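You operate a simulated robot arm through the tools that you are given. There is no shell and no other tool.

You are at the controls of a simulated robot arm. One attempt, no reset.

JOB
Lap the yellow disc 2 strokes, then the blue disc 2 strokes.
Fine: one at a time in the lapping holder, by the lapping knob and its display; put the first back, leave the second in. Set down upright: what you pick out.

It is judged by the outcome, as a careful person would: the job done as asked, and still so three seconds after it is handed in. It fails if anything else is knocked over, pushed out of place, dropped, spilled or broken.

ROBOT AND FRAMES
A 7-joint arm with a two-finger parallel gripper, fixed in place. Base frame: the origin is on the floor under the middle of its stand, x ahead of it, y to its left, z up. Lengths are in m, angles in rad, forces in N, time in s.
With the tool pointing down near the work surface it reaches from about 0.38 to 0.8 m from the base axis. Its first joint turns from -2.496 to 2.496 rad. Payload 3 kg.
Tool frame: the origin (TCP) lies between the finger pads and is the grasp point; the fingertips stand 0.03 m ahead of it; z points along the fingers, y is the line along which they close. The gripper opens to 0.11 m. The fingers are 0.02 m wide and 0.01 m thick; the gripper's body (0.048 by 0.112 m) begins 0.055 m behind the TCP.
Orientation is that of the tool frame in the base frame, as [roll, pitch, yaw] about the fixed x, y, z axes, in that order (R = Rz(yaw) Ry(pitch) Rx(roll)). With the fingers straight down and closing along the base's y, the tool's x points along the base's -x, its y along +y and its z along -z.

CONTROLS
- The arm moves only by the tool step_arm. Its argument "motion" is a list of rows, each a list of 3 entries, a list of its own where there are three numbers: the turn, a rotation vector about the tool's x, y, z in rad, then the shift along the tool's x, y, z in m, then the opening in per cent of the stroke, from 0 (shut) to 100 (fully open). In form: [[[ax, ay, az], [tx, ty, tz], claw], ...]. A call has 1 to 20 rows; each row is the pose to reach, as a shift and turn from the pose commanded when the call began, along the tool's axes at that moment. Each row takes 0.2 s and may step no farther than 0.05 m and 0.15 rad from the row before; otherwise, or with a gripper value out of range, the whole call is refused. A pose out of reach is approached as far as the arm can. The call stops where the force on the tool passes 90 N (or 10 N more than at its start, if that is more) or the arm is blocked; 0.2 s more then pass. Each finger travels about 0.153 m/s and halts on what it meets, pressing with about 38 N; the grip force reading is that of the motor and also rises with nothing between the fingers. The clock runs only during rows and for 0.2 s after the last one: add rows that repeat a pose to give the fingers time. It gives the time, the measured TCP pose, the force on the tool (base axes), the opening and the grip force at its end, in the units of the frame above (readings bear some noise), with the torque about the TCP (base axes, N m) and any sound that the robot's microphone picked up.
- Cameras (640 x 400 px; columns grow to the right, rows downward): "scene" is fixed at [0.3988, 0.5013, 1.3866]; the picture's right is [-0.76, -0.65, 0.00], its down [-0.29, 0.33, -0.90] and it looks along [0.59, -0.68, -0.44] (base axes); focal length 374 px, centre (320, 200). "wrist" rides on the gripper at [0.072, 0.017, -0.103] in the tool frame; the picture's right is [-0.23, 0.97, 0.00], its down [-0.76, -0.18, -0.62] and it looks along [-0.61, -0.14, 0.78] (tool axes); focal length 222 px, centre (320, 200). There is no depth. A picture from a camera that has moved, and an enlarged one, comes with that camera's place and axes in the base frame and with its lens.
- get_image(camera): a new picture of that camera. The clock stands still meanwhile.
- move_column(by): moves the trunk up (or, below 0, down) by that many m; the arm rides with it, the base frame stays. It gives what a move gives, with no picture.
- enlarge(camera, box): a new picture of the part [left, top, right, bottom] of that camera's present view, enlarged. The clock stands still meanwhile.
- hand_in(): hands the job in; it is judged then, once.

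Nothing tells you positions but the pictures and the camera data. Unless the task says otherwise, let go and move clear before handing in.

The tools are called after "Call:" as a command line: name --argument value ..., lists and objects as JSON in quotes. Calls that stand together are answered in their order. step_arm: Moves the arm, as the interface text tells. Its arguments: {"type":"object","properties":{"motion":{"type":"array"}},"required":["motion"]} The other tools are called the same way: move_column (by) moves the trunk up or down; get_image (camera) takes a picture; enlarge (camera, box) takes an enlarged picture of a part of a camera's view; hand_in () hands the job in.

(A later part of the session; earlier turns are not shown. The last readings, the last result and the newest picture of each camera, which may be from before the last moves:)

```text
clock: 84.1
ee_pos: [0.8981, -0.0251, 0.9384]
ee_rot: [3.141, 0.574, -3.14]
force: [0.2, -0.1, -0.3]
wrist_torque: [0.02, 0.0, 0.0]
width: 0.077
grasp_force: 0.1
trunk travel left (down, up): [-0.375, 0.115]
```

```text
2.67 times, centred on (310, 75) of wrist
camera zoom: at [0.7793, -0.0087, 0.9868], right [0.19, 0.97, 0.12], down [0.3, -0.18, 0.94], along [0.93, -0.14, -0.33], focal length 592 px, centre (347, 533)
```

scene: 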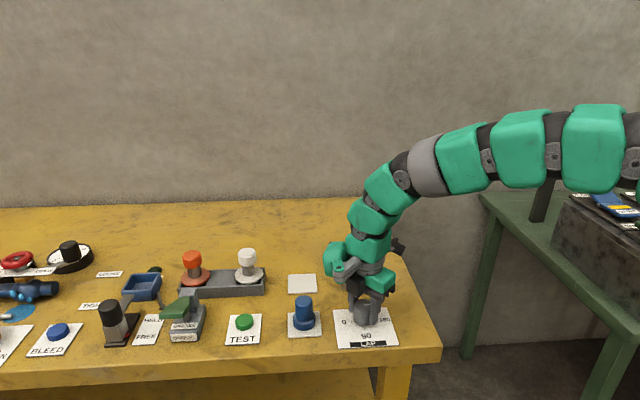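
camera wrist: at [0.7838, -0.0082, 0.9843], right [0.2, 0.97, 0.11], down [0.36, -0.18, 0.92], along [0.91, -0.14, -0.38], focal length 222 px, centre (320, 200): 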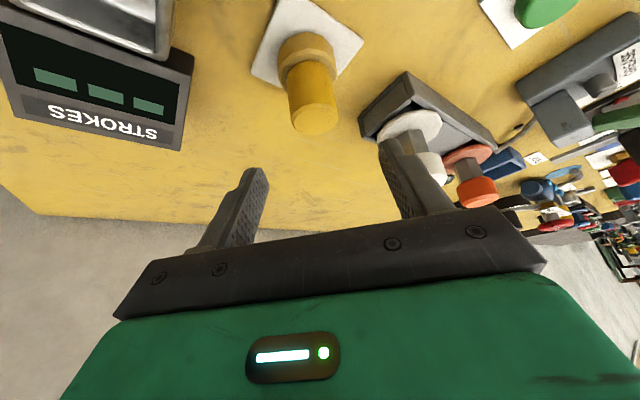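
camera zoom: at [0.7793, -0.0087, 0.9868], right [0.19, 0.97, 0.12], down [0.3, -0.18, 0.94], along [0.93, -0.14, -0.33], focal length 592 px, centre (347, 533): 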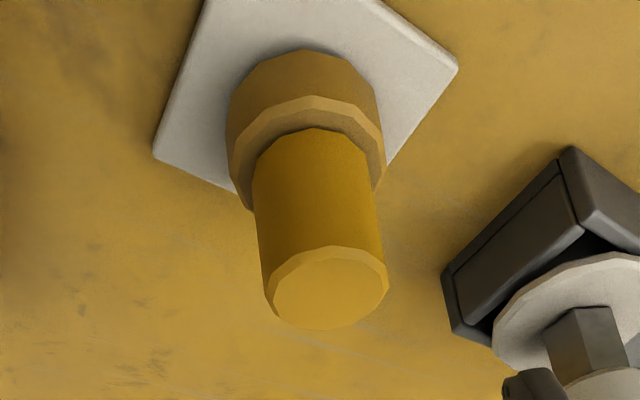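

The disc keeps a steady lean of about 3°. I want a steeper view to understand what is under it, so I'll back off to a tool-down pose and look from above.

Call:
step_arm --motion '[[[0, 0.115, 0], [0.0153, -0.007, -0.0242], 70], [[0, 0.23, 0], [0.0306, -0.014, -0.0484], 70], [[0, 0.345, 0], [0.0459, -0.021, -0.0727], 70], [[0, 0.46, 0], [0.0612, -0.028, -0.0969], 70], [[0, 0.575, 0], [0.0765, -0.035, -0.1211], 70], [[0, 0.575, 0], [0.0765, -0.035, -0.1211], 70]]'

Call:
get_image --camera "wrist"

Call:
enlarge --camera "wrist" --box '[310, 135, 400, 215]'

Call:
enlarge --camera "wrist" --box '[380, 60, 480, 150]'

```text
clock: 85.5
ee_pos: [0.7677, -0.0596, 1.0001]
ee_rot: [-3.142, -0.001, -3.14]
force: [0.5, -0.2, -0.2]
wrist_torque: [-0.02, 0.02, 0.03]
width: 0.0768
grasp_force: 0.1
trunk travel left (down, up): [-0.375, 0.115]
```

```text
taken
camera wrist: at [0.6934, -0.0437, 1.1035], right [0.23, 0.97, 0.0], down [0.76, -0.18, 0.62], along [0.61, -0.14, -0.78], focal length 222 px, centre (320, 200)
```

wrist: 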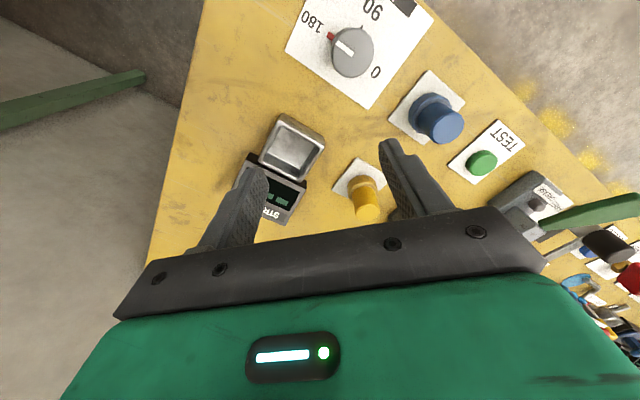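

```text
5.00 times, centred on (355, 175) of wrist
camera zoom: at [0.6934, -0.0437, 1.1035], right [0.23, 0.97, 0.0], down [0.76, -0.18, 0.62], along [0.61, -0.14, -0.78], focal length 1111 px, centre (145, 325)
```

zoom: 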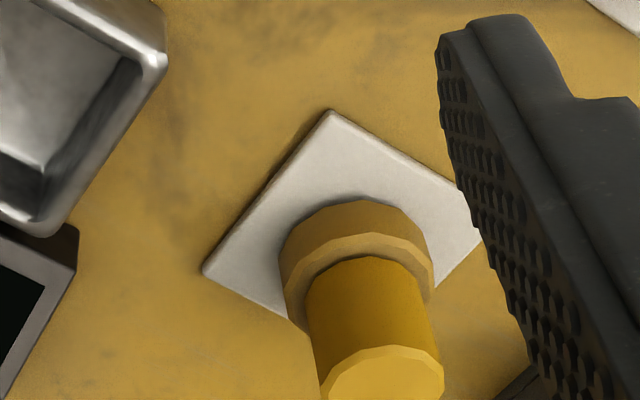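

```text
4.44 times, centred on (430, 105) of wrist
camera zoom: at [0.6934, -0.0437, 1.1035], right [0.23, 0.97, 0.0], down [0.76, -0.18, 0.62], along [0.61, -0.14, -0.78], focal length 987 px, centre (-169, 622)
```

zoom: 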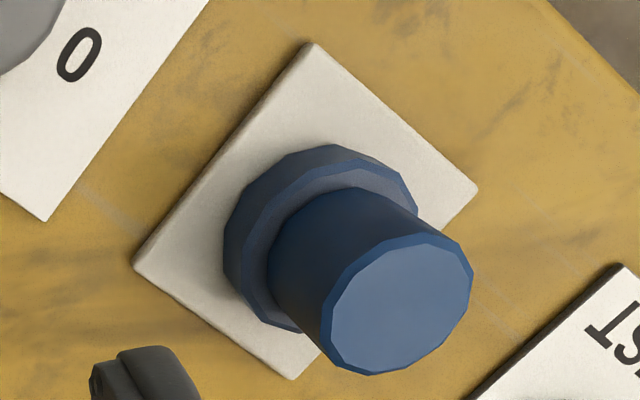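

The base sits about 3 mm off centre on its card, with the near edge slightly raised. The cleanest fix is to press lightly on the near side of the handle's top with closed fingertips until it's flat, since the force line stays well inside the base. I'll move above it first.

Call:
step_arm --motion '[[[0, -0.11, 0], [-0.0253, 0.0071, 0.0], 50], [[0, -0.22, 0], [-0.0506, 0.0142, 0.015], 30], [[0, -0.33, 0], [-0.076, 0.0213, 0.03], 10], [[0, -0.44, 0], [-0.1013, 0.0284, 0.045], 0], [[0, -0.55, 0], [-0.1266, 0.0355, 0.06], 0], [[0, -0.55, 0], [-0.1266, 0.0355, 0.065], 0], [[0, -0.55, 0], [-0.1266, 0.0355, 0.065], 0]]'

Call:
enlarge --camera "scene" --box '[280, 235, 325, 295]'

Call:
enlarge --camera "wrist" --box '[220, 20, 420, 200]'

```text
clock: 87.1
ee_pos: [0.894, -0.0245, 0.9341]
ee_rot: [-3.142, 0.551, -3.141]
force: [0.3, 0.3, -0.1]
wrist_torque: [-0.01, 0.0, 0.01]
width: 0.0
grasp_force: 37.9
trunk travel left (down, up): [-0.375, 0.115]
```

```text
6.67 times, centred on (302, 265) of scene
camera zoom: at [0.3988, 0.5013, 1.3866], right [-0.76, -0.65, 0.0], down [-0.29, 0.33, -0.9], along [0.59, -0.68, -0.44], focal length 2495 px, centre (437, -233)
```

zoom: 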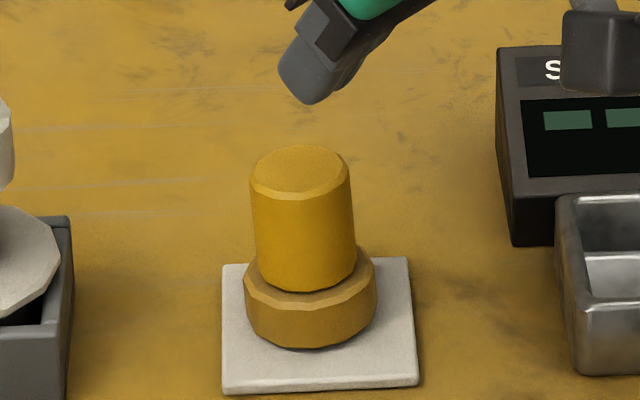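

```text
2.22 times, centred on (320, 110) of wrist
camera zoom: at [0.7771, -0.0078, 0.9844], right [0.19, 0.97, 0.12], down [0.32, -0.18, 0.93], along [0.93, -0.14, -0.35], focal length 494 px, centre (320, 400)
```

zoom: 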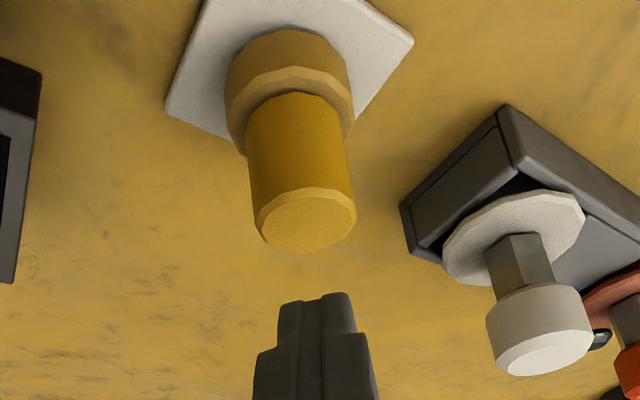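

The fingertips are above the near side of the handle top. I'll descend to just above it, then creep to a light press.

Call:
step_arm --motion '[[[0, 0, 0], [0.0063, 0, 0.0102], 0], [[0, 0, 0], [0.0125, 0, 0.0205], 0], [[0, 0, 0], [0.0152, 0, 0.0247], 0], [[0, 0, 0], [0.0157, 0, 0.0256], 0], [[0, 0, 0], [0.0163, 0, 0.0265], 0]]'

Call:
enlarge --camera "scene" --box '[280, 235, 325, 295]'

```text
clock: 88.3
ee_pos: [0.8947, -0.025, 0.9027]
ee_rot: [-3.142, 0.552, -3.139]
force: [-0.5, 0.4, -0.1]
wrist_torque: [0.05, 0.0, 0.05]
width: 0.0001
grasp_force: 37.6
trunk travel left (down, up): [-0.375, 0.115]
```

```text
6.67 times, centred on (302, 265) of scene
camera zoom: at [0.3988, 0.5013, 1.3866], right [-0.76, -0.65, 0.0], down [-0.29, 0.33, -0.9], along [0.59, -0.68, -0.44], focal length 2495 px, centre (437, -233)
```

zoom: 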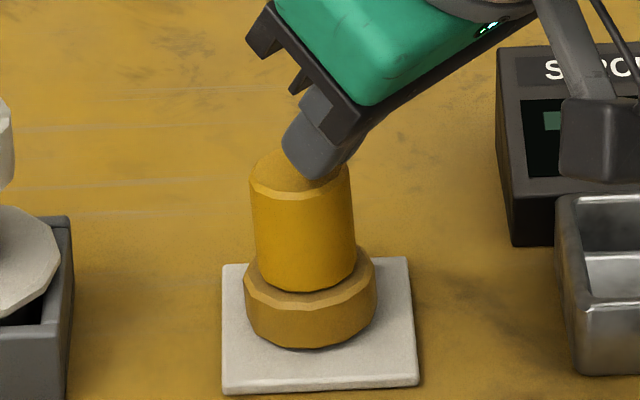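

No contact yet. I'll creep down another 2 mm.

Call:
step_arm --motion '[[[0, 0, 0], [0.0005, 0, 0.0009], 0], [[0, 0, 0], [0.001, 0, 0.0017], 0], [[0, 0, 0], [0.001, 0, 0.0017], 0]]'

```text
clock: 89.1
ee_pos: [0.8942, -0.0242, 0.9006]
ee_rot: [3.142, 0.548, -3.14]
force: [-0.1, 0.3, 0.0]
wrist_torque: [0.01, 0.01, 0.0]
width: 0.0002
grasp_force: 37.5
trunk travel left (down, up): [-0.375, 0.115]
```

Call:
step_arm --motion '[[[0, 0, 0], [0.0005, 0, 0.0009], 0], [[0, 0, 0], [0.001, 0, 0.0017], 0], [[0, 0, 0], [0.001, 0, 0.0017], 0]]'

Call:
enlarge --camera "scene" --box '[280, 235, 325, 295]'

```text
clock: 89.9
ee_pos: [0.8932, -0.025, 0.8989]
ee_rot: [3.141, 0.55, -3.139]
force: [-0.4, -0.3, 0.7]
wrist_torque: [-0.03, 0.05, 0.0]
width: 0.0002
grasp_force: 37.6
trunk travel left (down, up): [-0.375, 0.115]
```

```text
6.67 times, centred on (302, 265) of scene
camera zoom: at [0.3988, 0.5013, 1.3866], right [-0.76, -0.65, 0.0], down [-0.29, 0.33, -0.9], along [0.59, -0.68, -0.44], focal length 2495 px, centre (437, -233)
```

zoom: 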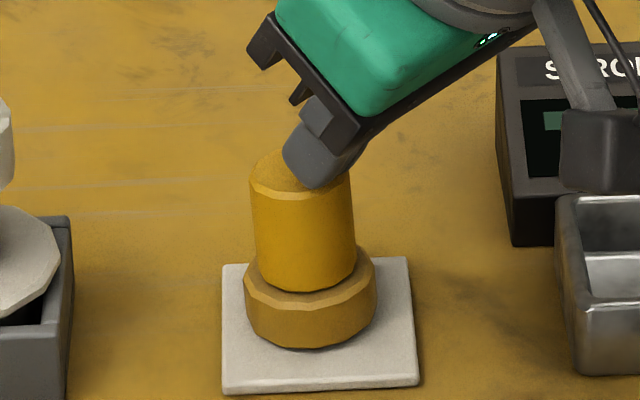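

Still barely touching. I'll continue in small steps and watch the force.

Call:
step_arm --motion '[[[0, 0, 0], [0.0004, 0, 0.0006], 0], [[0, 0, 0], [0.0008, 0, 0.0013], 0], [[0, 0, 0], [0.0008, 0, 0.0013], 0]]'

Call:
enlarge --camera "scene" --box '[280, 235, 325, 295]'

```text
clock: 90.7
ee_pos: [0.894, -0.0237, 0.8973]
ee_rot: [3.141, 0.547, -3.14]
force: [-0.3, -0.2, 4.2]
wrist_torque: [0.02, -0.03, 0.0]
width: 0.0002
grasp_force: 38.0
trunk travel left (down, up): [-0.375, 0.115]
```

```text
6.67 times, centred on (302, 265) of scene
camera zoom: at [0.3988, 0.5013, 1.3866], right [-0.76, -0.65, 0.0], down [-0.29, 0.33, -0.9], along [0.59, -0.68, -0.44], focal length 2495 px, centre (437, -233)
```

zoom: 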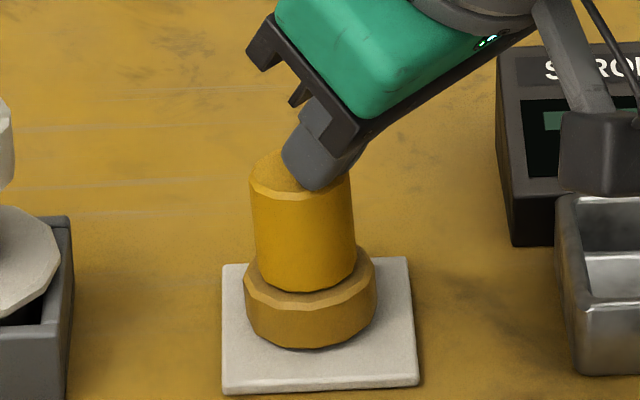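

There's 4 N on the near side and it hasn't moved yet. I'll press a little more, up to about 12 N.

Call:
step_arm --motion '[[[0, 0, 0], [0.0003, 0, 0.0004], 0], [[0, 0, 0], [0.0006, 0, 0.0009], 0], [[0, 0, 0], [0.0006, 0, 0.0009], 0]]'

Call:
enlarge --camera "scene" --box '[280, 235, 325, 295]'

```text
clock: 91.5
ee_pos: [0.8933, -0.0237, 0.8984]
ee_rot: [-3.141, 0.552, 3.142]
force: [-0.6, 0.6, 11.1]
wrist_torque: [-0.01, -0.02, 0.0]
width: 0.0
grasp_force: 37.9
trunk travel left (down, up): [-0.375, 0.115]
```

```text
6.67 times, centred on (302, 265) of scene
camera zoom: at [0.3988, 0.5013, 1.3866], right [-0.76, -0.65, 0.0], down [-0.29, 0.33, -0.9], along [0.59, -0.68, -0.44], focal length 2495 px, centre (437, -233)
```

zoom: 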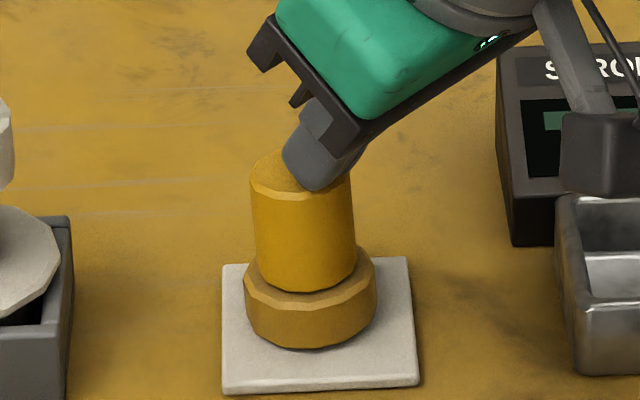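

Pressing with 11 N doesn't move it at all. The disc is rigidly stable as it stands, on its card and within a few degrees of vertical, so more fiddling adds only risk. I'll lift off and confirm it's steady.

Call:
step_arm --motion '[[[0, 0, 0], [-0.0026, 0, -0.0043], 0], [[0, 0, 0], [-0.0105, 0, -0.017], 0], [[0, 0, 0], [-0.0209, 0, -0.0341], 0], [[0, 0, 0], [-0.0314, 0, -0.0512], 20], [[0, 0, 0], [-0.0314, 0, -0.0512], 40]]'

Call:
enlarge --camera "scene" --box '[285, 253, 320, 295]'

Call:
get_image --camera "wrist"

```text
clock: 92.7
ee_pos: [0.8937, -0.0229, 0.956]
ee_rot: [-3.141, 0.549, -3.14]
force: [-0.2, -0.2, -0.1]
wrist_torque: [-0.03, -0.04, 0.0]
width: 0.0441
grasp_force: 0.1
trunk travel left (down, up): [-0.375, 0.115]
```

```text
9.52 times, centred on (302, 274) of scene
camera zoom: at [0.3988, 0.5013, 1.3866], right [-0.76, -0.65, 0.0], down [-0.29, 0.33, -0.9], along [0.59, -0.68, -0.44], focal length 3564 px, centre (487, -505)
```

zoom: 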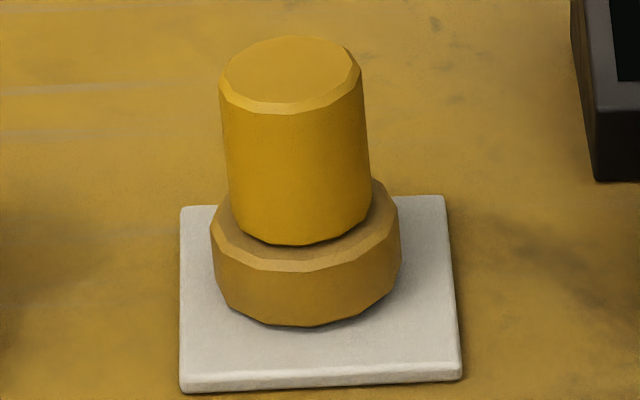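

```text
taken
camera wrist: at [0.7765, -0.0073, 1.0075], right [0.19, 0.97, 0.12], down [0.33, -0.18, 0.93], along [0.93, -0.14, -0.35], focal length 222 px, centre (320, 200)
```

wrist: 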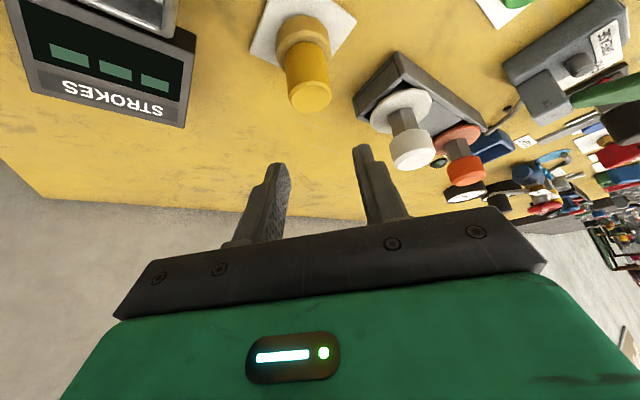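

It is unchanged and stable. Next, with the holder empty and the display blank, I'll return the LAP knob to 0. First I'll go above the knob, tool-down.

Call:
step_arm --motion '[[[0, 0.092, 0], [0.0237, 0.001, -0.0153], 65], [[0, 0.184, 0], [0.0475, 0.002, -0.0307], 65], [[0, 0.276, 0], [0.0712, 0.003, -0.046], 65], [[0, 0.368, 0], [0.0949, 0.004, -0.0613], 65], [[0, 0.46, 0], [0.1187, 0.005, -0.0767], 65], [[0, 0.55, 0], [0.1424, 0.0057, -0.092], 65], [[0, 0.55, 0], [0.1424, 0.0057, -0.092], 65]]'

Call:
step_arm --motion '[[[0, 0, -0.145], [0, 0, 0], 65], [[0, 0, -0.29], [0, 0, 0], 65], [[0, 0, -0.435], [0, 0, 0], 65], [[0, 0, -0.58], [0, 0, 0], 65], [[0, 0, -0.725], [0, 0, 0], 65], [[0, 0, -0.87], [0, 0, 0], 65], [[0, 0, -1.015], [0, 0, 0], 65], [[0, 0, -1.16], [0, 0, 0], 65], [[0, 0, -1.305], [0, 0, 0], 65], [[0, 0, -1.45], [0, 0, 0], 65], [[0, 0, -1.595], [0, 0, 0], 65], [[0, 0, -1.63], [0, 0, 0], 65], [[0, 0, -1.63], [0, 0, 0], 65]]'

Call:
enlarge --camera "wrist" --box '[240, 60, 400, 180]'

Call:
get_image --camera "scene"

```text
clock: 94.3
ee_pos: [0.7231, -0.0179, 0.961]
ee_rot: [3.141, -0.001, -3.139]
force: [-0.4, -0.2, 0.1]
wrist_torque: [-0.02, 0.02, -0.03]
width: 0.0715
grasp_force: 0.2
trunk travel left (down, up): [-0.375, 0.115]
```

```text
clock: 97.1
ee_pos: [0.724, -0.0195, 0.9612]
ee_rot: [3.141, 0.001, -1.509]
force: [-0.2, 0.1, -0.4]
wrist_torque: [0.02, 0.0, -0.01]
width: 0.0714
grasp_force: 0.1
trunk travel left (down, up): [-0.375, 0.115]
```

```text
3.33 times, centred on (320, 120) of wrist
camera zoom: at [0.7103, -0.0926, 1.0646], right [-0.99, 0.17, 0.0], down [0.13, 0.77, 0.62], along [0.1, 0.61, -0.78], focal length 740 px, centre (320, 467)
```

zoom: 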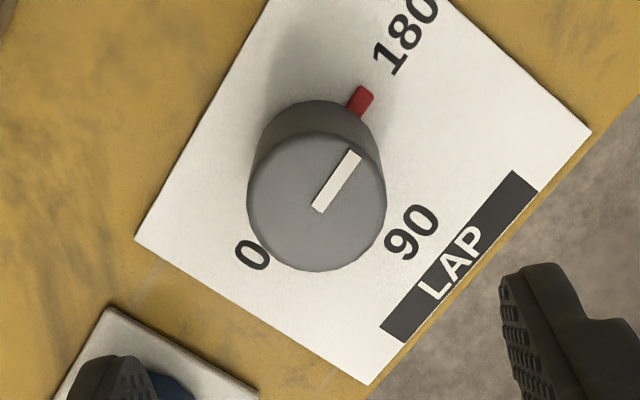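

```text
taken
```

scene: 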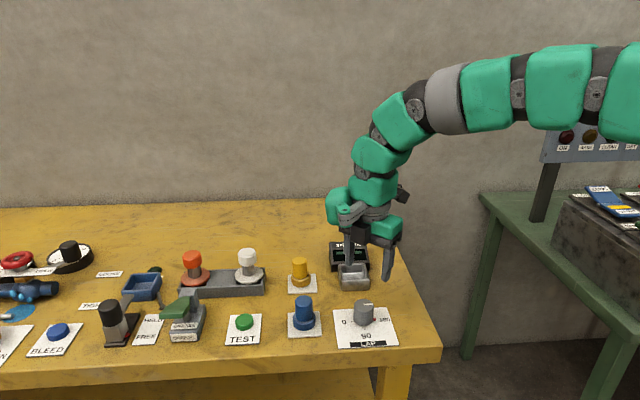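

The knob is below with its pointer at 180. I'll descend and grip it.

Call:
step_arm --motion '[[[0, 0, 0], [0, 0, 0.03], 65], [[0, 0, 0], [0, 0, 0.06], 65], [[0, 0, 0], [0, 0, 0.085], 65], [[0, 0, 0], [0, 0, 0.105], 65], [[0, 0, 0], [0, 0, 0.1175], 65], [[0, 0, 0], [0, 0, 0.1175], 65], [[0, 0, 0], [0, 0, 0.1175], 45], [[0, 0, 0], [0, 0, 0.1175], 25], [[0, 0, 0], [0, 0, 0.1175], 20], [[0, 0, 0], [0, 0, 0.1175], 20]]'

Call:
get_image --camera "wrist"

```text
clock: 99.3
ee_pos: [0.7249, -0.0193, 0.8423]
ee_rot: [-3.141, -0.001, -1.509]
force: [16.5, 0.6, -0.1]
wrist_torque: [0.21, -0.59, -0.16]
width: 0.041
grasp_force: 45.0
trunk travel left (down, up): [-0.375, 0.115]
```

```text
taken
camera wrist: at [0.7112, -0.0926, 0.9468], right [-0.99, 0.17, 0.0], down [0.13, 0.77, 0.62], along [0.1, 0.61, -0.78], focal length 222 px, centre (320, 200)
```

wrist: 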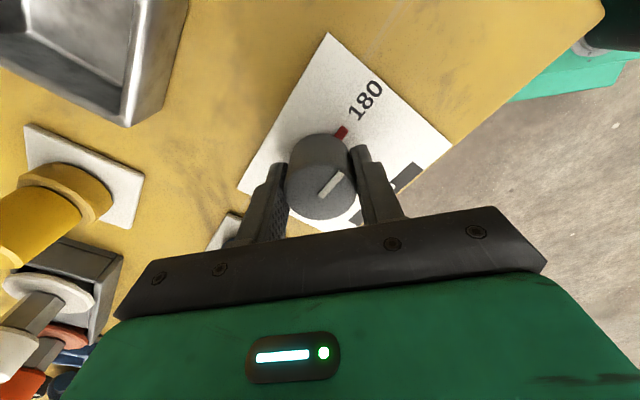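

There's a 16 N side load, so I'll shift 1.5 mm to relieve it while turning the knob clockwise back towards 0.

Call:
step_arm --motion '[[[0, 0, 0.1], [0, -0.0008, 0], 20], [[0, 0, 0.25], [0, -0.0015, 0], 20], [[0, 0, 0.4], [0, -0.0015, 0], 20], [[0, 0, 0.55], [0, -0.0015, 0], 20], [[0, 0, 0.7], [0, -0.0015, 0], 20], [[0, 0, 0.85], [0, -0.0015, 0], 20], [[0, 0, 1.0], [0, -0.0015, 0], 20], [[0, 0, 1.15], [0, -0.0015, 0], 20], [[0, 0, 1.3], [0, -0.0015, 0], 20], [[0, 0, 1.45], [0, -0.0015, 0], 20], [[0, 0, 1.6], [0, -0.0015, 0], 20], [[0, 0, 1.75], [0, -0.0015, 0], 20], [[0, 0, 1.9], [0, -0.0015, 0], 20], [[0, 0, 2.05], [0, -0.0015, 0], 20], [[0, 0, 2.2], [0, -0.0015, 0], 20], [[0, 0, 2.35], [0, -0.0015, 0], 20], [[0, 0, 2.5], [0, -0.0015, 0], 20], [[0, 0, 2.65], [0, -0.0015, 0], 20], [[0, 0, 2.8], [0, -0.0015, 0], 20], [[0, 0, 2.95], [0, -0.0015, 0], 20]]'

Call:
get_image --camera "wrist"

Call:
enlarge --camera "scene" --box '[270, 220, 420, 350]'

```text
clock: 103.5
ee_pos: [0.724, -0.0174, 0.8432]
ee_rot: [3.14, 0.0, 1.823]
force: [-13.9, 17.0, -8.9]
wrist_torque: [0.59, -0.23, 0.01]
width: 0.0405
grasp_force: 44.8
trunk travel left (down, up): [-0.375, 0.115]
```

```text
taken
camera wrist: at [0.7221, 0.0566, 0.9468], right [1.0, 0.02, 0.0], down [0.02, -0.78, 0.62], along [0.01, -0.62, -0.78], focal length 222 px, centre (320, 200)
```

wrist: 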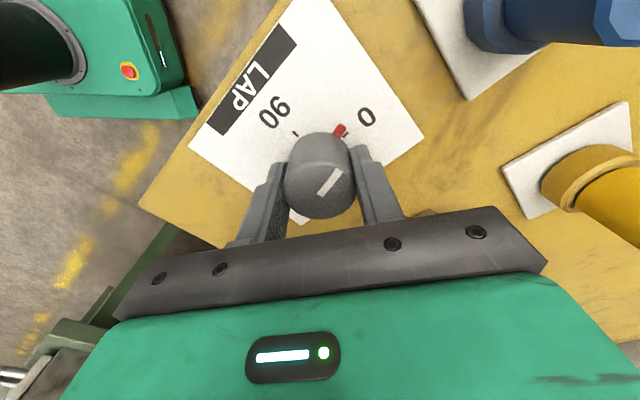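

```text
3.08 times, centred on (345, 285) of scene
camera zoom: at [0.3988, 0.5013, 1.3866], right [-0.76, -0.65, 0.0], down [-0.29, 0.33, -0.9], along [0.59, -0.68, -0.44], focal length 1152 px, centre (243, -62)
```

zoom: 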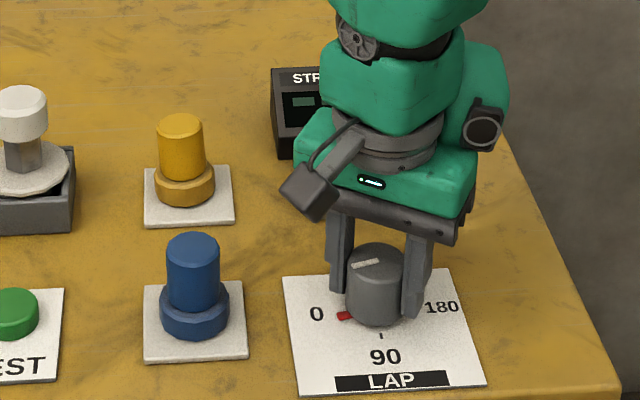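

The pointer is about 10° from 0. I'll turn the rest and ease off the side load.

Call:
step_arm --motion '[[[0, 0, 0.07], [0.0012, -0.0005, 0], 20], [[0, 0, 0.14], [0.0012, -0.0005, 0], 20], [[0, 0, 0.19], [0.0012, -0.0005, 0], 20], [[0, 0, 0.19], [0.0012, -0.0005, 0], 20]]'

Call:
enlarge --camera "wrist" --box '[240, 60, 400, 240]'

```text
clock: 104.5
ee_pos: [0.7246, -0.0179, 0.8435]
ee_rot: [3.14, 0.002, 1.634]
force: [-2.6, 8.9, -4.3]
wrist_torque: [-0.03, 0.13, -0.02]
width: 0.0403
grasp_force: 44.8
trunk travel left (down, up): [-0.375, 0.115]
```

```text
2.22 times, centred on (320, 150) of wrist
camera zoom: at [0.736, 0.0557, 0.9468], right [0.99, -0.17, 0.0], down [-0.13, -0.77, 0.62], along [-0.1, -0.62, -0.78], focal length 494 px, centre (320, 311)
```

zoom: 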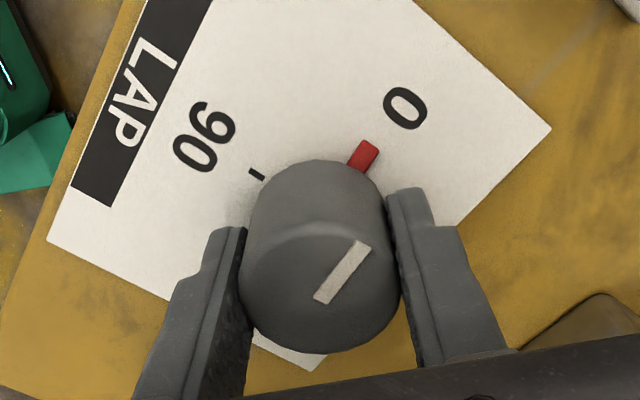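

The pointer is at 0. I'll nudge it lightly to its stop so the start is exact.

Call:
step_arm --motion '[[[0, 0, 0.03], [0, 0, 0], 20], [[0, 0, 0.05], [0, 0, 0], 20], [[0, 0, 0.05], [0, 0, 0], 20]]'

```text
clock: 105.3
ee_pos: [0.7238, -0.0173, 0.8427]
ee_rot: [3.14, 0.0, 1.584]
force: [-1.8, 10.2, -3.3]
wrist_torque: [-1.0, -0.56, 0.0]
width: 0.0403
grasp_force: 45.0
trunk travel left (down, up): [-0.375, 0.115]
```

Call:
enlarge --camera "wrist" --box '[240, 60, 400, 240]'

Call:
enlarge --camera "scene" --box '[270, 220, 420, 350]'

```text
2.22 times, centred on (320, 150) of wrist
camera zoom: at [0.7397, 0.0549, 0.9468], right [0.98, -0.21, 0.0], down [-0.17, -0.76, 0.62], along [-0.13, -0.61, -0.78], focal length 494 px, centre (320, 311)
```

zoom: 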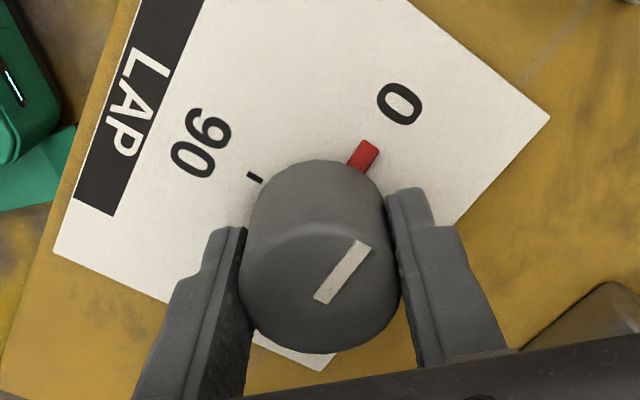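

```text
3.08 times, centred on (345, 285) of scene
camera zoom: at [0.3988, 0.5013, 1.3866], right [-0.76, -0.65, 0.0], down [-0.29, 0.33, -0.9], along [0.59, -0.68, -0.44], focal length 1152 px, centre (243, -62)
```

zoom: 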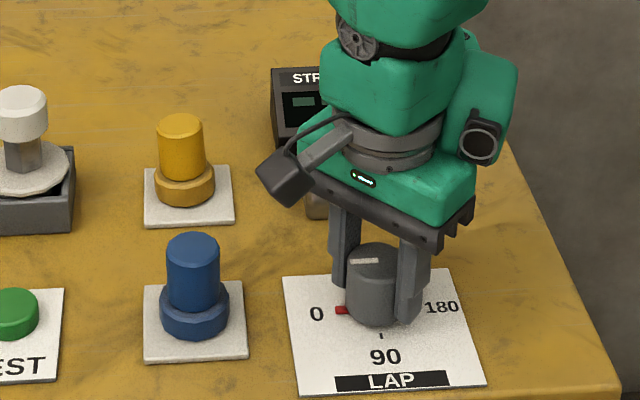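

The knob reads 0, at or just against its end. I'll release it and lift clear.

Call:
step_arm --motion '[[[0, 0, -0.02], [0, 0, 0], 20], [[0, 0, -0.02], [0, 0, 0], 50], [[0, 0, -0.02], [0, 0, 0], 65], [[0, 0, -0.02], [0, 0, -0.02], 65], [[0, 0, -0.02], [0, 0, -0.06], 65], [[0, 0, -0.02], [0, 0, -0.105], 65], [[0, 0, -0.02], [0, 0, -0.14], 65], [[0, 0, -0.02], [0, 0, -0.14], 65]]'

Call:
enlarge --camera "wrist" --box '[240, 40, 400, 180]'

Call:
enlarge --camera "scene" --box '[270, 220, 420, 350]'

```text
clock: 107.1
ee_pos: [0.7238, -0.0171, 0.9828]
ee_rot: [-3.141, 0.0, 1.606]
force: [-0.5, 0.2, 0.1]
wrist_torque: [0.04, 0.01, 0.0]
width: 0.0714
grasp_force: 0.0
trunk travel left (down, up): [-0.375, 0.115]
```

```text
2.86 times, centred on (320, 110) of wrist
camera zoom: at [0.7376, 0.0555, 1.0869], right [0.98, -0.2, 0.0], down [-0.15, -0.77, 0.62], along [-0.12, -0.61, -0.78], focal length 635 px, centre (320, 457)
```

zoom: 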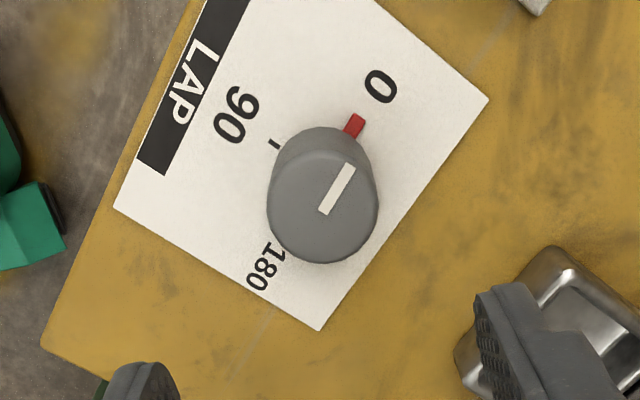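

```text
3.08 times, centred on (345, 285) of scene
camera zoom: at [0.3988, 0.5013, 1.3866], right [-0.76, -0.65, 0.0], down [-0.29, 0.33, -0.9], along [0.59, -0.68, -0.44], focal length 1152 px, centre (243, -62)
```

zoom: 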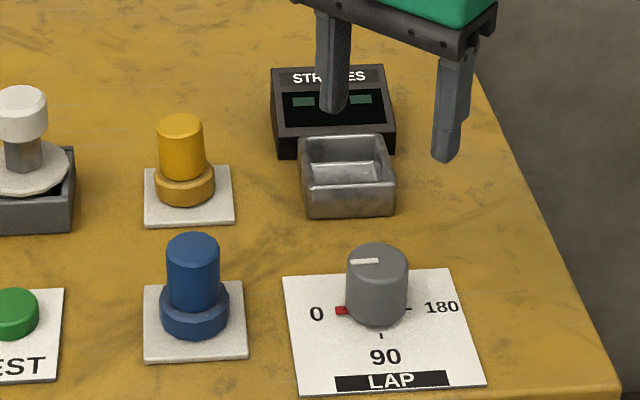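

The knob is back at 0 and the holder is empty. Next is the blue disc: I'll unwind the wrist and get a clean wrist view of it for an accurate grasp.

Call:
step_arm --motion '[[[0, 0, -0.14], [0.007, -0.002, 0], 70], [[0, 0, -0.28], [0.014, -0.004, 0], 70], [[0, 0, -0.42], [0.021, -0.006, 0], 70], [[0, 0, -0.56], [0.028, -0.008, 0], 70], [[0, 0, -0.7], [0.035, -0.01, 0], 70], [[0, 0, -0.84], [0.043, -0.012, 0], 70], [[0, 0, -0.98], [0.05, -0.014, 0], 70], [[0, 0, -1.12], [0.057, -0.016, 0], 70], [[0, 0, -1.26], [0.064, -0.018, 0], 70], [[0, 0, -1.4], [0.071, -0.02, 0], 70], [[0, 0, -1.535], [0.0778, -0.0213, 0], 70], [[0, 0, -1.535], [0.0778, -0.0213, 0], 70]]'

Call:
get_image --camera "wrist"

Call:
enlarge --camera "wrist" --box '[270, 100, 370, 190]'

Call:
enlarge --camera "scene" --box '[285, 290, 325, 340]'

```text
clock: 109.7
ee_pos: [0.7013, 0.0602, 0.9837]
ee_rot: [3.141, 0.001, 3.14]
force: [-0.8, -0.3, 0.0]
wrist_torque: [-0.01, 0.01, 0.0]
width: 0.077
grasp_force: 0.1
trunk travel left (down, up): [-0.375, 0.115]
```

```text
taken
camera wrist: at [0.6272, 0.0765, 1.0871], right [0.23, 0.97, 0.0], down [0.76, -0.18, 0.62], along [0.61, -0.14, -0.78], focal length 222 px, centre (320, 200)
```

wrist: 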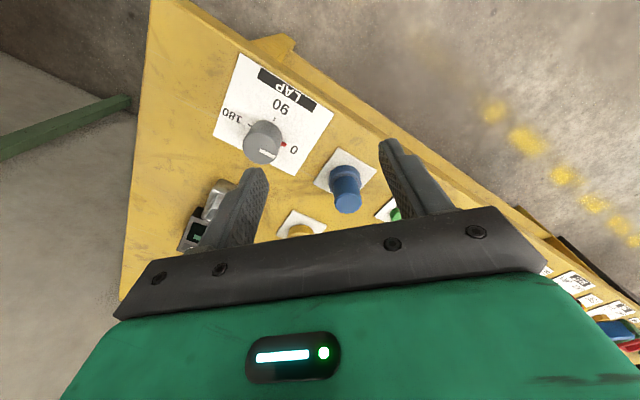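

```text
4.44 times, centred on (320, 145) of wrist
camera zoom: at [0.6272, 0.0765, 1.0871], right [0.23, 0.97, 0.0], down [0.76, -0.18, 0.62], along [0.61, -0.14, -0.78], focal length 987 px, centre (320, 444)
```

zoom: 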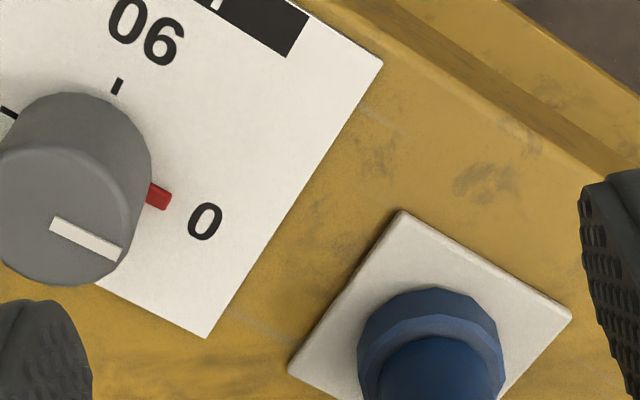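

```text
8.00 times, centred on (305, 315) of scene
camera zoom: at [0.3988, 0.5013, 1.3866], right [-0.76, -0.65, 0.0], down [-0.29, 0.33, -0.9], along [0.59, -0.68, -0.44], focal length 2994 px, centre (440, -720)
```

zoom: 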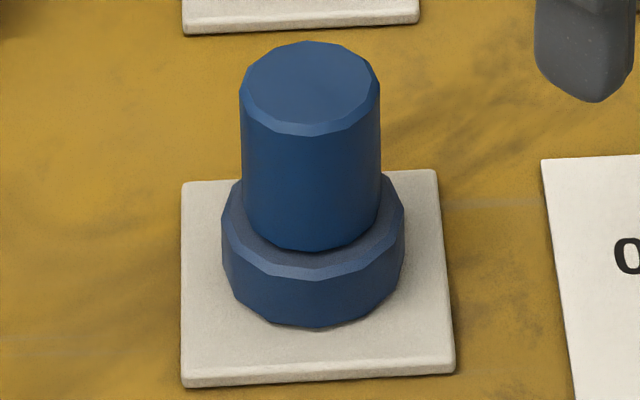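

I need the wrist zoom a bit lower, on the blue handle's top.

Call:
enlarge --camera "wrist" --box '[300, 140, 400, 225]'

```text
4.71 times, centred on (350, 182) of wrist
camera zoom: at [0.6272, 0.0765, 1.0871], right [0.23, 0.97, 0.0], down [0.76, -0.18, 0.62], along [0.61, -0.14, -0.78], focal length 1045 px, centre (179, 282)
```

zoom: 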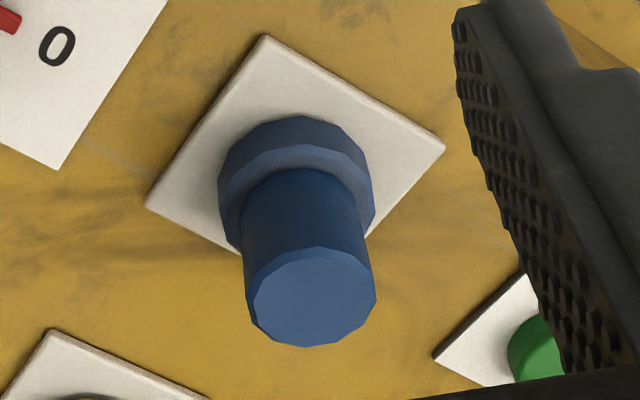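

The blue axis is at about (0.813, 0.0708), top about 0.868, standing upright. I'll move above it with the same tilt, TCP 9 mm behind the axis.

Call:
step_arm --motion '[[[0, -0.12, 0], [-0.0205, 0.0021, 0.0087], 65], [[0, -0.24, 0], [-0.0411, 0.0042, 0.0175], 65], [[0, -0.36, 0], [-0.0616, 0.0064, 0.0262], 65], [[0, -0.48, 0], [-0.0822, 0.0085, 0.035], 65], [[0, -0.6, 0], [-0.1027, 0.0106, 0.0437], 65], [[0, -0.6, 0], [-0.1027, 0.0106, 0.0437], 65], [[0, -0.6, 0], [-0.1027, 0.0106, 0.0437], 65]]'

Call:
enlarge --camera "wrist" --box '[220, 0, 400, 150]'

Call:
enlarge --camera "scene" --box '[270, 250, 350, 350]'

```text
clock: 111.3
ee_pos: [0.8032, 0.0699, 0.9389]
ee_rot: [3.141, 0.602, 3.138]
force: [1.1, 0.2, -0.1]
wrist_torque: [-0.01, 0.03, 0.04]
width: 0.0718
grasp_force: 0.1
trunk travel left (down, up): [-0.375, 0.115]
```

```text
2.67 times, centred on (310, 75) of wrist
camera zoom: at [0.684, 0.0872, 0.984], right [0.19, 0.97, 0.13], down [0.28, -0.18, 0.94], along [0.94, -0.14, -0.3], focal length 592 px, centre (347, 533)
```

zoom: 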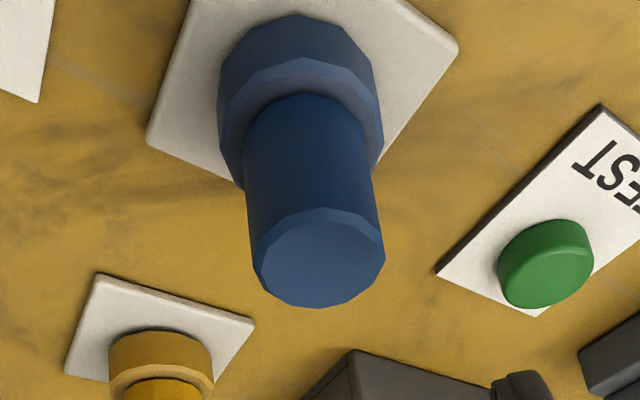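

```text
4.00 times, centred on (310, 300) of scene
camera zoom: at [0.3988, 0.5013, 1.3866], right [-0.76, -0.65, 0.0], down [-0.29, 0.33, -0.9], along [0.59, -0.68, -0.44], focal length 1497 px, centre (360, -200)
```

zoom: 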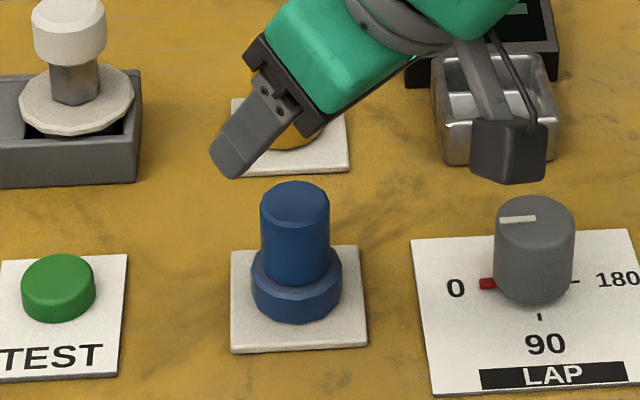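

Alignment is confirmed within a millimetre. I'll descend around the blue handle.

Call:
step_arm --motion '[[[0, 0, 0], [0.0113, 0, 0.0165], 65], [[0, 0, 0], [0.0226, 0, 0.033], 65], [[0, 0, 0], [0.0327, 0, 0.0478], 65], [[0, 0, 0], [0.0395, 0, 0.0577], 65], [[0, 0, 0], [0.0446, 0, 0.0652], 65], [[0, 0, 0], [0.0446, 0, 0.0652], 65]]'

Call:
enlarge --camera "wrist" --box '[220, 40, 420, 220]'

Call:
enlarge --camera "scene" --box '[280, 280, 330, 340]'

```text
clock: 112.7
ee_pos: [0.8043, 0.0705, 0.8601]
ee_rot: [3.142, 0.602, 3.138]
force: [-0.3, -0.5, -0.4]
wrist_torque: [0.01, 0.03, -0.02]
width: 0.0713
grasp_force: 0.0
trunk travel left (down, up): [-0.375, 0.115]
```

```text
2.22 times, centred on (320, 130) of wrist
camera zoom: at [0.6844, 0.0866, 0.9055], right [0.19, 0.97, 0.13], down [0.28, -0.18, 0.94], along [0.94, -0.14, -0.3], focal length 494 px, centre (320, 356)
```

zoom: 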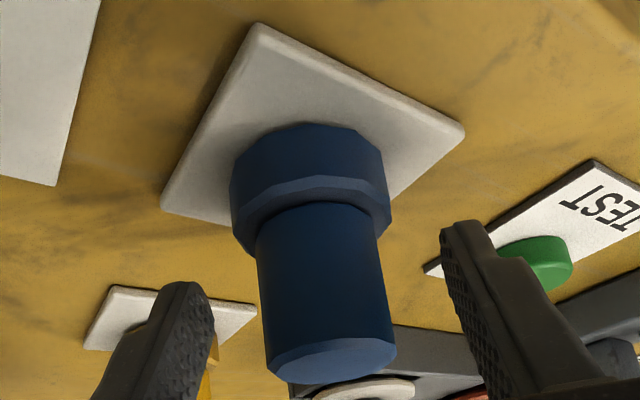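

```text
6.67 times, centred on (305, 310) of scene
camera zoom: at [0.3988, 0.5013, 1.3866], right [-0.76, -0.65, 0.0], down [-0.29, 0.33, -0.9], along [0.59, -0.68, -0.44], focal length 2495 px, centre (420, -533)
```

zoom: 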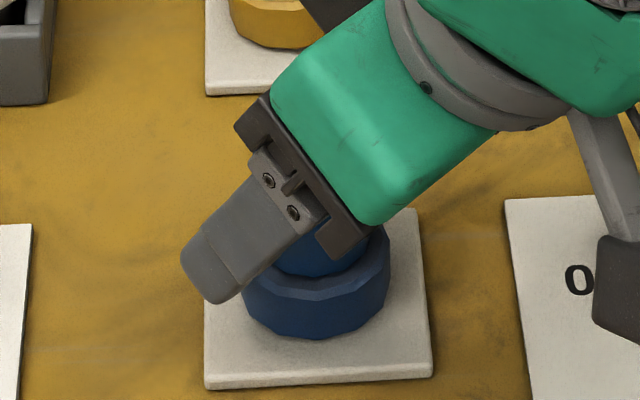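

The handle is between the open fingers with no contact. I'll close slowly and then lift gently.

Call:
step_arm --motion '[[[0, 0, 0], [0, 0, 0], 50], [[0, 0, 0], [0, 0, 0], 42], [[0, 0, 0], [0, 0, 0], 36], [[0, 0, 0], [0, 0, 0], 32], [[0, 0, 0], [0, 0, 0], 15], [[0, 0, 0], [0, 0, 0], 0], [[0, 0, 0], [0, 0, 0], 0], [[0, 0, 0], [-0.0006, 0, -0.0008], 0], [[0, 0, 0], [-0.0011, 0, -0.0017], 0], [[0, 0, 0], [-0.0023, 0, -0.0033], 0], [[0, 0, 0], [-0.0034, 0, -0.005], 0], [[0, 0, 0], [-0.0045, 0, -0.0066], 0], [[0, 0, 0], [-0.0045, 0, -0.0066], 0]]'

Call:
enlarge --camera "wrist" --box '[220, 40, 420, 220]'

Call:
enlarge --camera "scene" --box '[280, 280, 330, 340]'

```text
clock: 115.5
ee_pos: [0.8037, 0.0703, 0.8688]
ee_rot: [3.141, 0.599, 3.138]
force: [0.9, -0.9, -2.7]
wrist_torque: [-0.01, 0.05, 0.02]
width: 0.0354
grasp_force: 37.8
trunk travel left (down, up): [-0.375, 0.115]
```

```text
2.22 times, centred on (320, 130) of wrist
camera zoom: at [0.6844, 0.0869, 0.913], right [0.19, 0.97, 0.13], down [0.28, -0.18, 0.94], along [0.94, -0.14, -0.3], focal length 494 px, centre (320, 356)
```

zoom: 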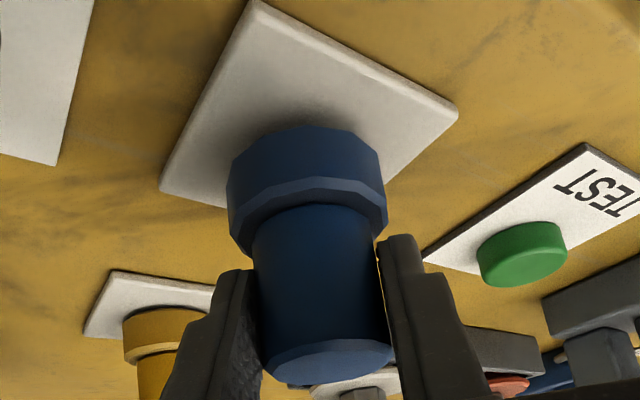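

```text
6.67 times, centred on (305, 310) of scene
camera zoom: at [0.3988, 0.5013, 1.3866], right [-0.76, -0.65, 0.0], down [-0.29, 0.33, -0.9], along [0.59, -0.68, -0.44], focal length 2495 px, centre (420, -533)
```

zoom: 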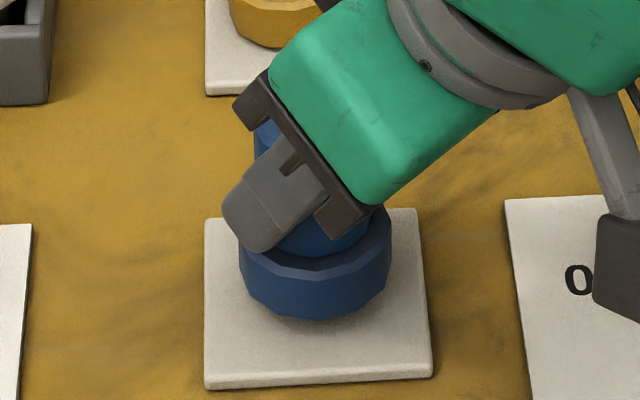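

The blue disc is lifted cleanly. I'll raise it and carry it slowly over to the holder.

Call:
step_arm --motion '[[[0, 0, 0], [-0.0073, 0, -0.0107], 0], [[0, 0, 0], [-0.0147, 0, -0.0215], 0], [[0, 0, 0], [-0.022, 0, -0.0322], 0], [[0, 0, 0], [-0.0294, 0, -0.0429], 0], [[0, 0, 0], [-0.0299, -0.0167, -0.0426], 0], [[0, 0, 0], [-0.0303, -0.0334, -0.0423], 0], [[0, 0, 0], [-0.0308, -0.0501, -0.042], 0], [[0, 0, 0], [-0.0312, -0.0668, -0.0417], 0], [[0, 0, 0], [-0.0317, -0.0835, -0.0414], 0], [[0, 0, 0], [-0.0321, -0.1003, -0.0411], 0], [[0, 0, 0], [-0.0326, -0.117, -0.0408], 0], [[0, 0, 0], [-0.033, -0.1337, -0.0405], 0], [[0, 0, 0], [-0.0335, -0.1504, -0.0402], 0], [[0, 0, 0], [-0.0339, -0.1671, -0.0399], 0], [[0, 0, 0], [-0.0344, -0.1838, -0.0395], 0], [[0, 0, 0], [-0.0344, -0.1838, -0.0395], 0], [[0, 0, 0], [-0.0344, -0.1838, -0.0395], 0]]'

Call:
enlarge --camera "scene" --box '[335, 240, 375, 295]'

Call:
enlarge --camera "wrist" --box '[220, 0, 400, 120]'

```text
clock: 119.1
ee_pos: [0.8094, -0.1138, 0.9192]
ee_rot: [3.141, 0.599, 3.136]
force: [-0.2, -0.1, -3.3]
wrist_torque: [-0.03, 0.01, -0.03]
width: 0.0351
grasp_force: 38.4
trunk travel left (down, up): [-0.375, 0.115]
```

```text
7.27 times, centred on (355, 268) of scene
camera zoom: at [0.3988, 0.5013, 1.3866], right [-0.76, -0.65, 0.0], down [-0.29, 0.33, -0.9], along [0.59, -0.68, -0.44], focal length 2722 px, centre (66, -291)
```

zoom: 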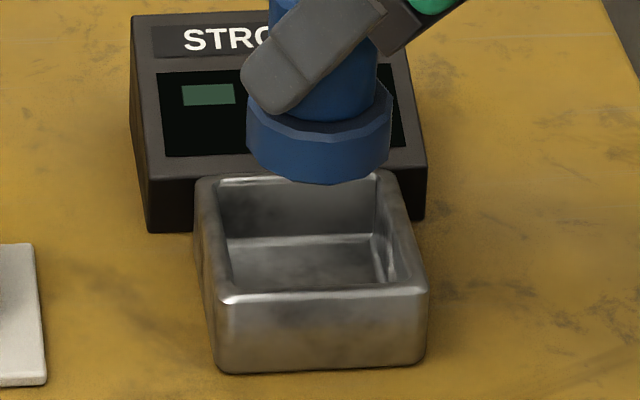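

```text
3.33 times, centred on (310, 60) of wrist
camera zoom: at [0.6901, -0.0974, 0.9648], right [0.19, 0.97, 0.13], down [0.28, -0.18, 0.94], along [0.94, -0.14, -0.3], focal length 740 px, centre (353, 667)
```

zoom: 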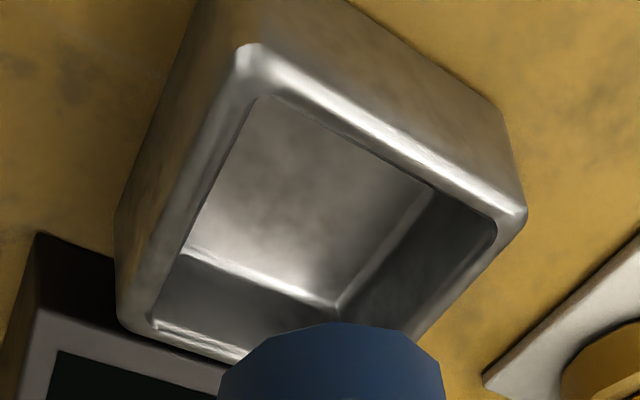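

The blue disc hangs within about 1 mm of the holder's centre. I'll lower it into the cavity gently.

Call:
step_arm --motion '[[[0, 0, 0], [0.0045, 0, 0.0066], 0], [[0, 0, 0], [0.009, 0, 0.0132], 0], [[0, 0, 0], [0.0135, 0, 0.0198], 0], [[0, 0, 0], [0.0181, 0, 0.0264], 0], [[0, 0, 0], [0.0226, 0, 0.033], 0], [[0, 0, 0], [0.026, 0, 0.038], 0], [[0, 0, 0], [0.0286, 0, 0.0417], 0], [[0, 0, 0], [0.0286, 0, 0.0417], 0]]'

Call:
enlarge --camera "scene" --box '[335, 240, 375, 295]'

Call:
enlarge --camera "wrist" --box '[220, 40, 400, 220]'

```text
clock: 120.9
ee_pos: [0.81, -0.1147, 0.8689]
ee_rot: [3.141, 0.599, 3.139]
force: [0.5, 0.0, -3.4]
wrist_torque: [-0.01, 0.02, 0.01]
width: 0.0352
grasp_force: 37.6
trunk travel left (down, up): [-0.375, 0.115]
```

```text
7.27 times, centred on (355, 268) of scene
camera zoom: at [0.3988, 0.5013, 1.3866], right [-0.76, -0.65, 0.0], down [-0.29, 0.33, -0.9], along [0.59, -0.68, -0.44], focal length 2722 px, centre (66, -291)
```

zoom: 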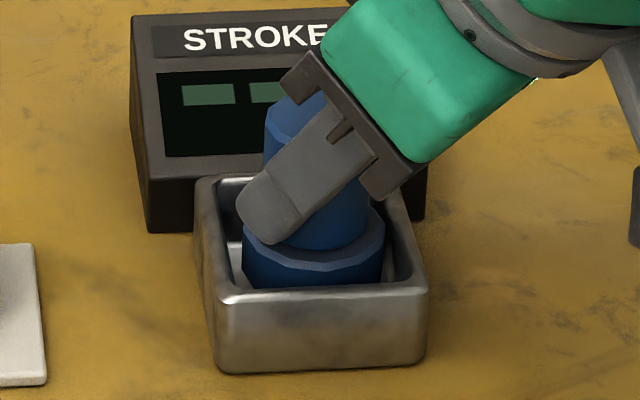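

```text
2.22 times, centred on (310, 130) of wrist
camera zoom: at [0.6901, -0.0974, 0.9143], right [0.19, 0.97, 0.13], down [0.28, -0.18, 0.94], along [0.94, -0.14, -0.3], focal length 494 px, centre (342, 356)
```

zoom: 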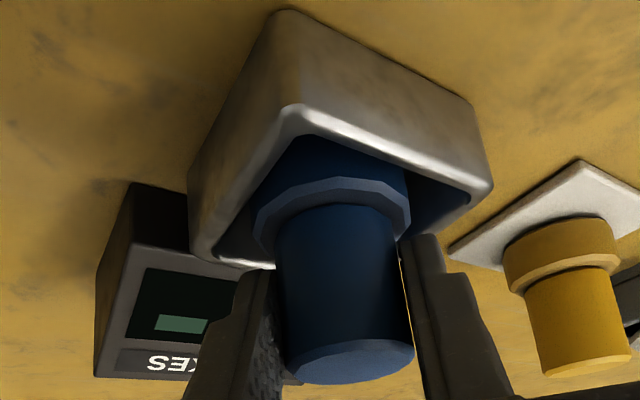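

It's inside the cavity with no contact. I'll creep down to the floor.

Call:
step_arm --motion '[[[0, 0, 0], [0.0007, 0, 0.001], 0], [[0, 0, 0], [0.0014, 0, 0.0021], 0], [[0, 0, 0], [0.002, 0, 0.0029], 0], [[0, 0, 0], [0.002, 0, 0.0029], 0]]'

```text
clock: 121.9
ee_pos: [0.8087, -0.1156, 0.8655]
ee_rot: [3.14, 0.6, 3.138]
force: [0.0, 0.6, -4.4]
wrist_torque: [-0.02, 0.05, -0.03]
width: 0.0355
grasp_force: 38.1
trunk travel left (down, up): [-0.375, 0.115]
```

Call:
step_arm --motion '[[[0, 0, 0], [0.0006, 0, 0.0008], 0], [[0, 0, 0], [0.0011, 0, 0.0017], 0], [[0, 0, 0], [0.0011, 0, 0.0017], 0]]'

```text
clock: 122.7
ee_pos: [0.809, -0.1145, 0.8645]
ee_rot: [3.141, 0.599, 3.138]
force: [-0.5, -0.5, -3.7]
wrist_torque: [-0.06, 0.04, 0.0]
width: 0.0351
grasp_force: 38.1
trunk travel left (down, up): [-0.375, 0.115]
```

No contact yet, so I'll continue.

Call:
step_arm --motion '[[[0, 0, 0], [0.0006, 0, 0.0008], 0], [[0, 0, 0], [0.0011, 0, 0.0017], 0], [[0, 0, 0], [0.0011, 0, 0.0017], 0]]'

Call:
enlarge --camera "scene" --box '[335, 240, 375, 295]'

```text
clock: 123.5
ee_pos: [0.808, -0.114, 0.8623]
ee_rot: [3.141, 0.598, 3.139]
force: [0.5, 0.1, -3.6]
wrist_torque: [0.0, 0.03, 0.02]
width: 0.0353
grasp_force: 38.2
trunk travel left (down, up): [-0.375, 0.115]
```

```text
7.27 times, centred on (355, 268) of scene
camera zoom: at [0.3988, 0.5013, 1.3866], right [-0.76, -0.65, 0.0], down [-0.29, 0.33, -0.9], along [0.59, -0.68, -0.44], focal length 2722 px, centre (66, -291)
```

zoom: 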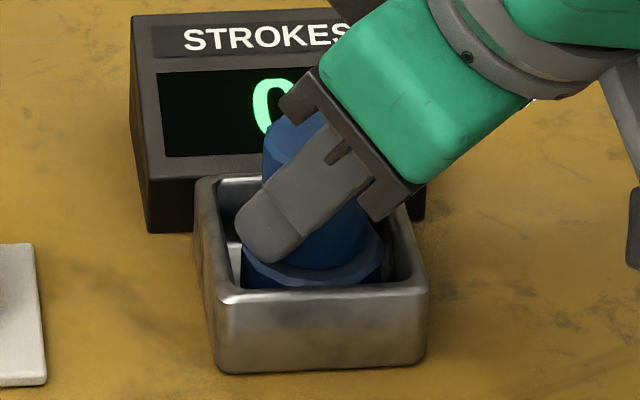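

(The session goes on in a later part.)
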